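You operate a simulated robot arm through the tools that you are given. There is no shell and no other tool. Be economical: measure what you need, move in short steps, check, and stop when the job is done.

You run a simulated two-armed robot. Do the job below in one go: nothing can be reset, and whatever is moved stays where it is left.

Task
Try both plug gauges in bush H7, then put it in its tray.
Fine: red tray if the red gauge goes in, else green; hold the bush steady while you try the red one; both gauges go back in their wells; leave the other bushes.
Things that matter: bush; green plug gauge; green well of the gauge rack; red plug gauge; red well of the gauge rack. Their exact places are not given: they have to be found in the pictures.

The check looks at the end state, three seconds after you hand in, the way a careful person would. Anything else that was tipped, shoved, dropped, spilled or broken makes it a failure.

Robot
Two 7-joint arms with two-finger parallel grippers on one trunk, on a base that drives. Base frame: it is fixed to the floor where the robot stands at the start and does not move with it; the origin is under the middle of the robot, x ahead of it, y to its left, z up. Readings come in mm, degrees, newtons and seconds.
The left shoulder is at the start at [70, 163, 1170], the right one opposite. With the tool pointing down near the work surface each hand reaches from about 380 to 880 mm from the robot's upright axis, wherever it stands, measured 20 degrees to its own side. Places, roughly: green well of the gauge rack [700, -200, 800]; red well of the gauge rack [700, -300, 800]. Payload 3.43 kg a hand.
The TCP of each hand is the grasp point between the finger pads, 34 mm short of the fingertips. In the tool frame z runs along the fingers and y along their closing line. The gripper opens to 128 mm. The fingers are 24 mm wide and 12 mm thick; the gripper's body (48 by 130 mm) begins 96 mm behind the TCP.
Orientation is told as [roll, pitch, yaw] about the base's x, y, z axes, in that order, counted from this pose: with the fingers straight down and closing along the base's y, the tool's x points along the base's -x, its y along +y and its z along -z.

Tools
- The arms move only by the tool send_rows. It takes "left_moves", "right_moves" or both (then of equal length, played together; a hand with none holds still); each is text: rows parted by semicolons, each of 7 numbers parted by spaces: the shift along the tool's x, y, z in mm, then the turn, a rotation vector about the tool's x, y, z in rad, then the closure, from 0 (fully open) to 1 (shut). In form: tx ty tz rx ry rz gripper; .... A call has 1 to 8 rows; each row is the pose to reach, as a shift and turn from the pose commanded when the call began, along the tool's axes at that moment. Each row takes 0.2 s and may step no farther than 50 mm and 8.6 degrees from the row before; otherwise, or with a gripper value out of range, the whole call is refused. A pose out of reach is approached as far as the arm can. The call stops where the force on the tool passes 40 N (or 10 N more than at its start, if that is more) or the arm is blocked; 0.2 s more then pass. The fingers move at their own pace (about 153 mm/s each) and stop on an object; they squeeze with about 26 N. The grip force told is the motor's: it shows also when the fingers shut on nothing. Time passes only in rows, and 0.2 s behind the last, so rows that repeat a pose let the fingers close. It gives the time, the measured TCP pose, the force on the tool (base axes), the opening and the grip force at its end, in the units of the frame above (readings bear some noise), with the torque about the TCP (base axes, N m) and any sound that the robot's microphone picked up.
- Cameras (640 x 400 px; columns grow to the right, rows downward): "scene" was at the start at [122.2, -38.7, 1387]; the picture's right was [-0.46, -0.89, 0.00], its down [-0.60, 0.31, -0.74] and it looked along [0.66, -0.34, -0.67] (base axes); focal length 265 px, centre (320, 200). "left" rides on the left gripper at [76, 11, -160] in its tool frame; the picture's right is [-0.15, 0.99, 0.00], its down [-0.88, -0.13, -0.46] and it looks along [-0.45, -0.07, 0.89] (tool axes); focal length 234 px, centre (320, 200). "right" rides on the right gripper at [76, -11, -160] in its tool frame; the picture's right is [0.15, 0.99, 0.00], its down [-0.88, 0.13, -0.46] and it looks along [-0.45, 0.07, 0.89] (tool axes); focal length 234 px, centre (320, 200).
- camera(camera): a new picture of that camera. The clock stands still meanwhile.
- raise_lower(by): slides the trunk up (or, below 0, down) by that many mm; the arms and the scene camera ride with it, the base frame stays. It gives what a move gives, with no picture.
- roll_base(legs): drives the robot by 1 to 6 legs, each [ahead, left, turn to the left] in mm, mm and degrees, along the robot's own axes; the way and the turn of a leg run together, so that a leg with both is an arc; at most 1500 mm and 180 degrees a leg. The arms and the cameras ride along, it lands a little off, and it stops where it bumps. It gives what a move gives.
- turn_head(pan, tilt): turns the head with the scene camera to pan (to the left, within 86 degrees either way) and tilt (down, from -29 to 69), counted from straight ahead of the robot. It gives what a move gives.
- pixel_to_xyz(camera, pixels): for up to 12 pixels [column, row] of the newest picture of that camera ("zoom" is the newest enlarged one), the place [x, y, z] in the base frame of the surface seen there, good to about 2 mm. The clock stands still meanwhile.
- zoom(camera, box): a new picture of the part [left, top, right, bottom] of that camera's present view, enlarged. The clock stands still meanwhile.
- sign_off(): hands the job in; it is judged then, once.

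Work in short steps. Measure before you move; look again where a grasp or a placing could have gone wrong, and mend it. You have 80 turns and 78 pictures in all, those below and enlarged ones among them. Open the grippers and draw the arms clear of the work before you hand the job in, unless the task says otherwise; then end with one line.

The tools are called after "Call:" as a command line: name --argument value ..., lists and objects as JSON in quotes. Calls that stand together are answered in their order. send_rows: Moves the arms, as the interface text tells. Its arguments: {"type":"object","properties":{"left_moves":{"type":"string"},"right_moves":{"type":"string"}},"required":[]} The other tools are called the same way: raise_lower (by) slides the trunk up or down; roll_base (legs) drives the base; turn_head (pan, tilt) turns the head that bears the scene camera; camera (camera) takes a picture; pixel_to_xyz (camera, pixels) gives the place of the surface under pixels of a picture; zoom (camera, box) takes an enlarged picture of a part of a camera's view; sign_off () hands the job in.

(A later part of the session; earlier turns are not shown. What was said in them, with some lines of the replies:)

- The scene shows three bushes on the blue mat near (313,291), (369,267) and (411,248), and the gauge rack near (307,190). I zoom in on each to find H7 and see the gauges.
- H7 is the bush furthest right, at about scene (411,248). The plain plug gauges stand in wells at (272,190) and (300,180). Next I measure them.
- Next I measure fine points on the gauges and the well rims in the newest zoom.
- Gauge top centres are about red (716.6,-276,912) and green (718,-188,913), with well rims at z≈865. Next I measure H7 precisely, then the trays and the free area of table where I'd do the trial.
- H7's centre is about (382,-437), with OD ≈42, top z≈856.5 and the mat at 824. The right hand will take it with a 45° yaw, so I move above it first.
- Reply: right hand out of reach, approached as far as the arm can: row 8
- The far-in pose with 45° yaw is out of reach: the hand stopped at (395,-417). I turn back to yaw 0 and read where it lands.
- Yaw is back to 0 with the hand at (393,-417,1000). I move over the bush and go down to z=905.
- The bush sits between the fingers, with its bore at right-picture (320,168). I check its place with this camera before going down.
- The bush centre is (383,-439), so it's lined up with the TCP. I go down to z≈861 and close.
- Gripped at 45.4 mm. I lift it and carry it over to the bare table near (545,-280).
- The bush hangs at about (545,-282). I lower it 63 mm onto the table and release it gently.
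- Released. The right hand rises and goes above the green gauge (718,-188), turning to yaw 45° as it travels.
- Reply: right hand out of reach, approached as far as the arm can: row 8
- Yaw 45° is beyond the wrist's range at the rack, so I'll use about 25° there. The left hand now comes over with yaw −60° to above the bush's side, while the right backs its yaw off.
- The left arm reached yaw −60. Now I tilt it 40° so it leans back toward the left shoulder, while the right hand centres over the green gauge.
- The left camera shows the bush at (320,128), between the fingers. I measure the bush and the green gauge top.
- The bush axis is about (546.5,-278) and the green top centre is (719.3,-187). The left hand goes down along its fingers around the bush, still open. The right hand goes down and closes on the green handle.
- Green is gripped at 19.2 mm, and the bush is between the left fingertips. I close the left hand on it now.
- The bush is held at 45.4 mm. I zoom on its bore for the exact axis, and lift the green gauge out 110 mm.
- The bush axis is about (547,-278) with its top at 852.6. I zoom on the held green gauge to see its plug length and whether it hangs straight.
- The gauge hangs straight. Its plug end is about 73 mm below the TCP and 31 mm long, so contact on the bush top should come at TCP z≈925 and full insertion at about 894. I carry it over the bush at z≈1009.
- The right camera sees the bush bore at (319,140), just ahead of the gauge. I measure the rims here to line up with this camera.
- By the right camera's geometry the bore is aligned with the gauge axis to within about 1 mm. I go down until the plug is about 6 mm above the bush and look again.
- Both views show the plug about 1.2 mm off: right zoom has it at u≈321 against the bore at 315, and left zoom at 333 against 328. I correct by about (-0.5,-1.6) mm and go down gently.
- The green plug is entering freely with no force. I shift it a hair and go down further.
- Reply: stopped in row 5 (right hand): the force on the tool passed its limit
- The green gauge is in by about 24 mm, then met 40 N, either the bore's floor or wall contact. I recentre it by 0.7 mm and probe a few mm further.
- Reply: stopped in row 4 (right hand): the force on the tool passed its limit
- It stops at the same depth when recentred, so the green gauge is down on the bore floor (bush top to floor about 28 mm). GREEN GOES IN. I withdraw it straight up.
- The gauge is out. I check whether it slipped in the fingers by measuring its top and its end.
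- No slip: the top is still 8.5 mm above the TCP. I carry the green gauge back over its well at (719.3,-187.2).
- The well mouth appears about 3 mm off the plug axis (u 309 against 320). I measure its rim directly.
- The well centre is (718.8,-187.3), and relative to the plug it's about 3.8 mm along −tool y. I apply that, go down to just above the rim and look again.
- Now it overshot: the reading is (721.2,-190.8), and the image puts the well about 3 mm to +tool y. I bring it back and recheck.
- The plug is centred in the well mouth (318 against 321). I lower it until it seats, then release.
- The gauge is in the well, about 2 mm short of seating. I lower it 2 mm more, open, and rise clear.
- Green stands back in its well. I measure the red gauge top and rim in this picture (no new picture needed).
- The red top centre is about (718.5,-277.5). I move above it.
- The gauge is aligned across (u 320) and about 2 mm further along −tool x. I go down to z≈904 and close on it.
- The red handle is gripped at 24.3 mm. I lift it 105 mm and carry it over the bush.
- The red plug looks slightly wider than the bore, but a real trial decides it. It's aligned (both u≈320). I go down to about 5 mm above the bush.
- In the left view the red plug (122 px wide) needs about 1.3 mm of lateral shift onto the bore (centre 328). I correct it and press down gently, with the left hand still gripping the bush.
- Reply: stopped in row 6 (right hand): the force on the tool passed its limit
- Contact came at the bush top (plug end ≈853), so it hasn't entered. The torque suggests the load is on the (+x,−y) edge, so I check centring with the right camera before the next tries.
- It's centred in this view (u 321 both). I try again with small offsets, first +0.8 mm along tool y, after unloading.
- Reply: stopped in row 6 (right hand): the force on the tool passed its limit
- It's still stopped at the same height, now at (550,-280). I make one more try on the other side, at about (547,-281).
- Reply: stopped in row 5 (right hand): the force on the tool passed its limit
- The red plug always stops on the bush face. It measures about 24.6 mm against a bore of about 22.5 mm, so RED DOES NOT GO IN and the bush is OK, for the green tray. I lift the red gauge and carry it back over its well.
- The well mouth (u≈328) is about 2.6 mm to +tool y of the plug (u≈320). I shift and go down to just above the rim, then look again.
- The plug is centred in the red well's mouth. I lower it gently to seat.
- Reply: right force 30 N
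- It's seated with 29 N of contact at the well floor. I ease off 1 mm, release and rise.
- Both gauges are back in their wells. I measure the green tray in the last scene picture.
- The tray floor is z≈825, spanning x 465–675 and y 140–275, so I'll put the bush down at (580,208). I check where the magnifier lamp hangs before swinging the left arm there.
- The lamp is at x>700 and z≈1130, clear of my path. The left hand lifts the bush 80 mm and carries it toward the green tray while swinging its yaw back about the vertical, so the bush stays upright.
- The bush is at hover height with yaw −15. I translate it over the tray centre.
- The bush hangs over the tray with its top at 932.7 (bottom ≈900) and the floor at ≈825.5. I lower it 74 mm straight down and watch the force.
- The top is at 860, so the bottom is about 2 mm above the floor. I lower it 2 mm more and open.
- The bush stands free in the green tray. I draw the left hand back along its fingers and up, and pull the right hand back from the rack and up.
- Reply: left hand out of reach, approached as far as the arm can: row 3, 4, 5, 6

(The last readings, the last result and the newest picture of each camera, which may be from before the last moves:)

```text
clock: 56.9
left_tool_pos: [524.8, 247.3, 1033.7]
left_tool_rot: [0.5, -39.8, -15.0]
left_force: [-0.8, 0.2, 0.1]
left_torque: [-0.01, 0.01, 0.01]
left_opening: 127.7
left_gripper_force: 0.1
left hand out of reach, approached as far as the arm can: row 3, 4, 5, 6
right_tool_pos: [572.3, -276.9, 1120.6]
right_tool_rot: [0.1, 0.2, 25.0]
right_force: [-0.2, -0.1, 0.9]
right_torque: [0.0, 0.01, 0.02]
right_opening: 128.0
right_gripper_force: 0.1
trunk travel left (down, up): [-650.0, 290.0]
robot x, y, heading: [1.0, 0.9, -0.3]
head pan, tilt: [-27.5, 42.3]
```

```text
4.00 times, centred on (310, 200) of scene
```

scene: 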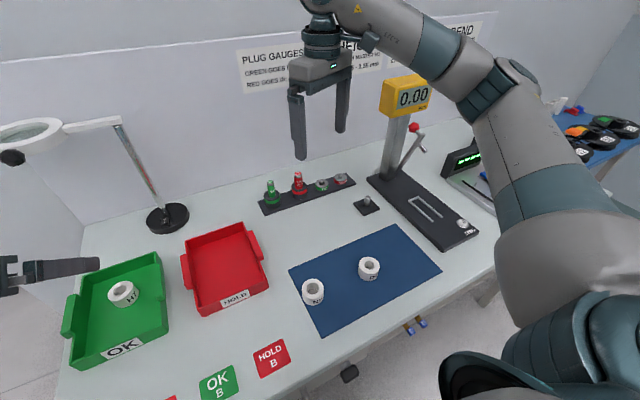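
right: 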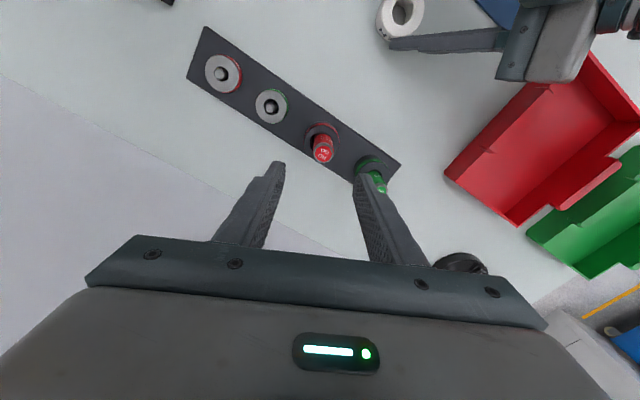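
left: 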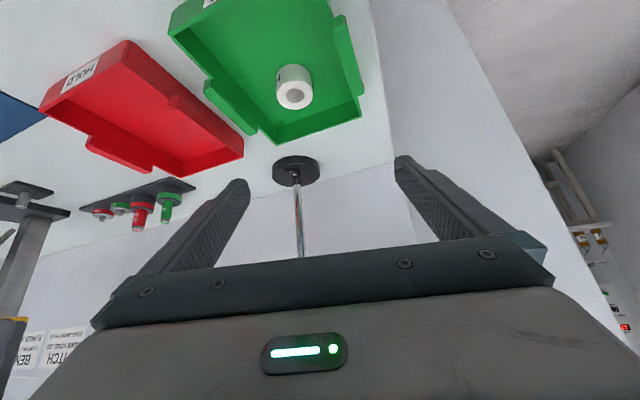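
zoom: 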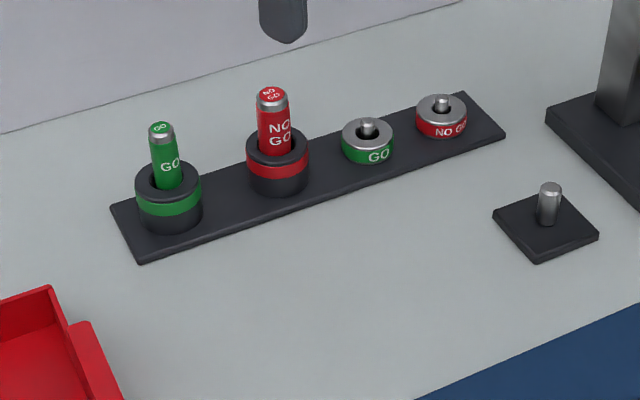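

H7 stands upright in the green tray, both gauges are upright in their wells, D4 and N5 haven't moved, and both grippers are open and clear. I hand in.

Call:
sign_off

```text
The job is handed in.
```

Bush H7 is in the green (OK) tray: the green gauge went in to the bottom, and the red gauge stopped on its face in three tries while the left hand held the bush. Both gauges are back in their wells, and the other two bushes were not touched.
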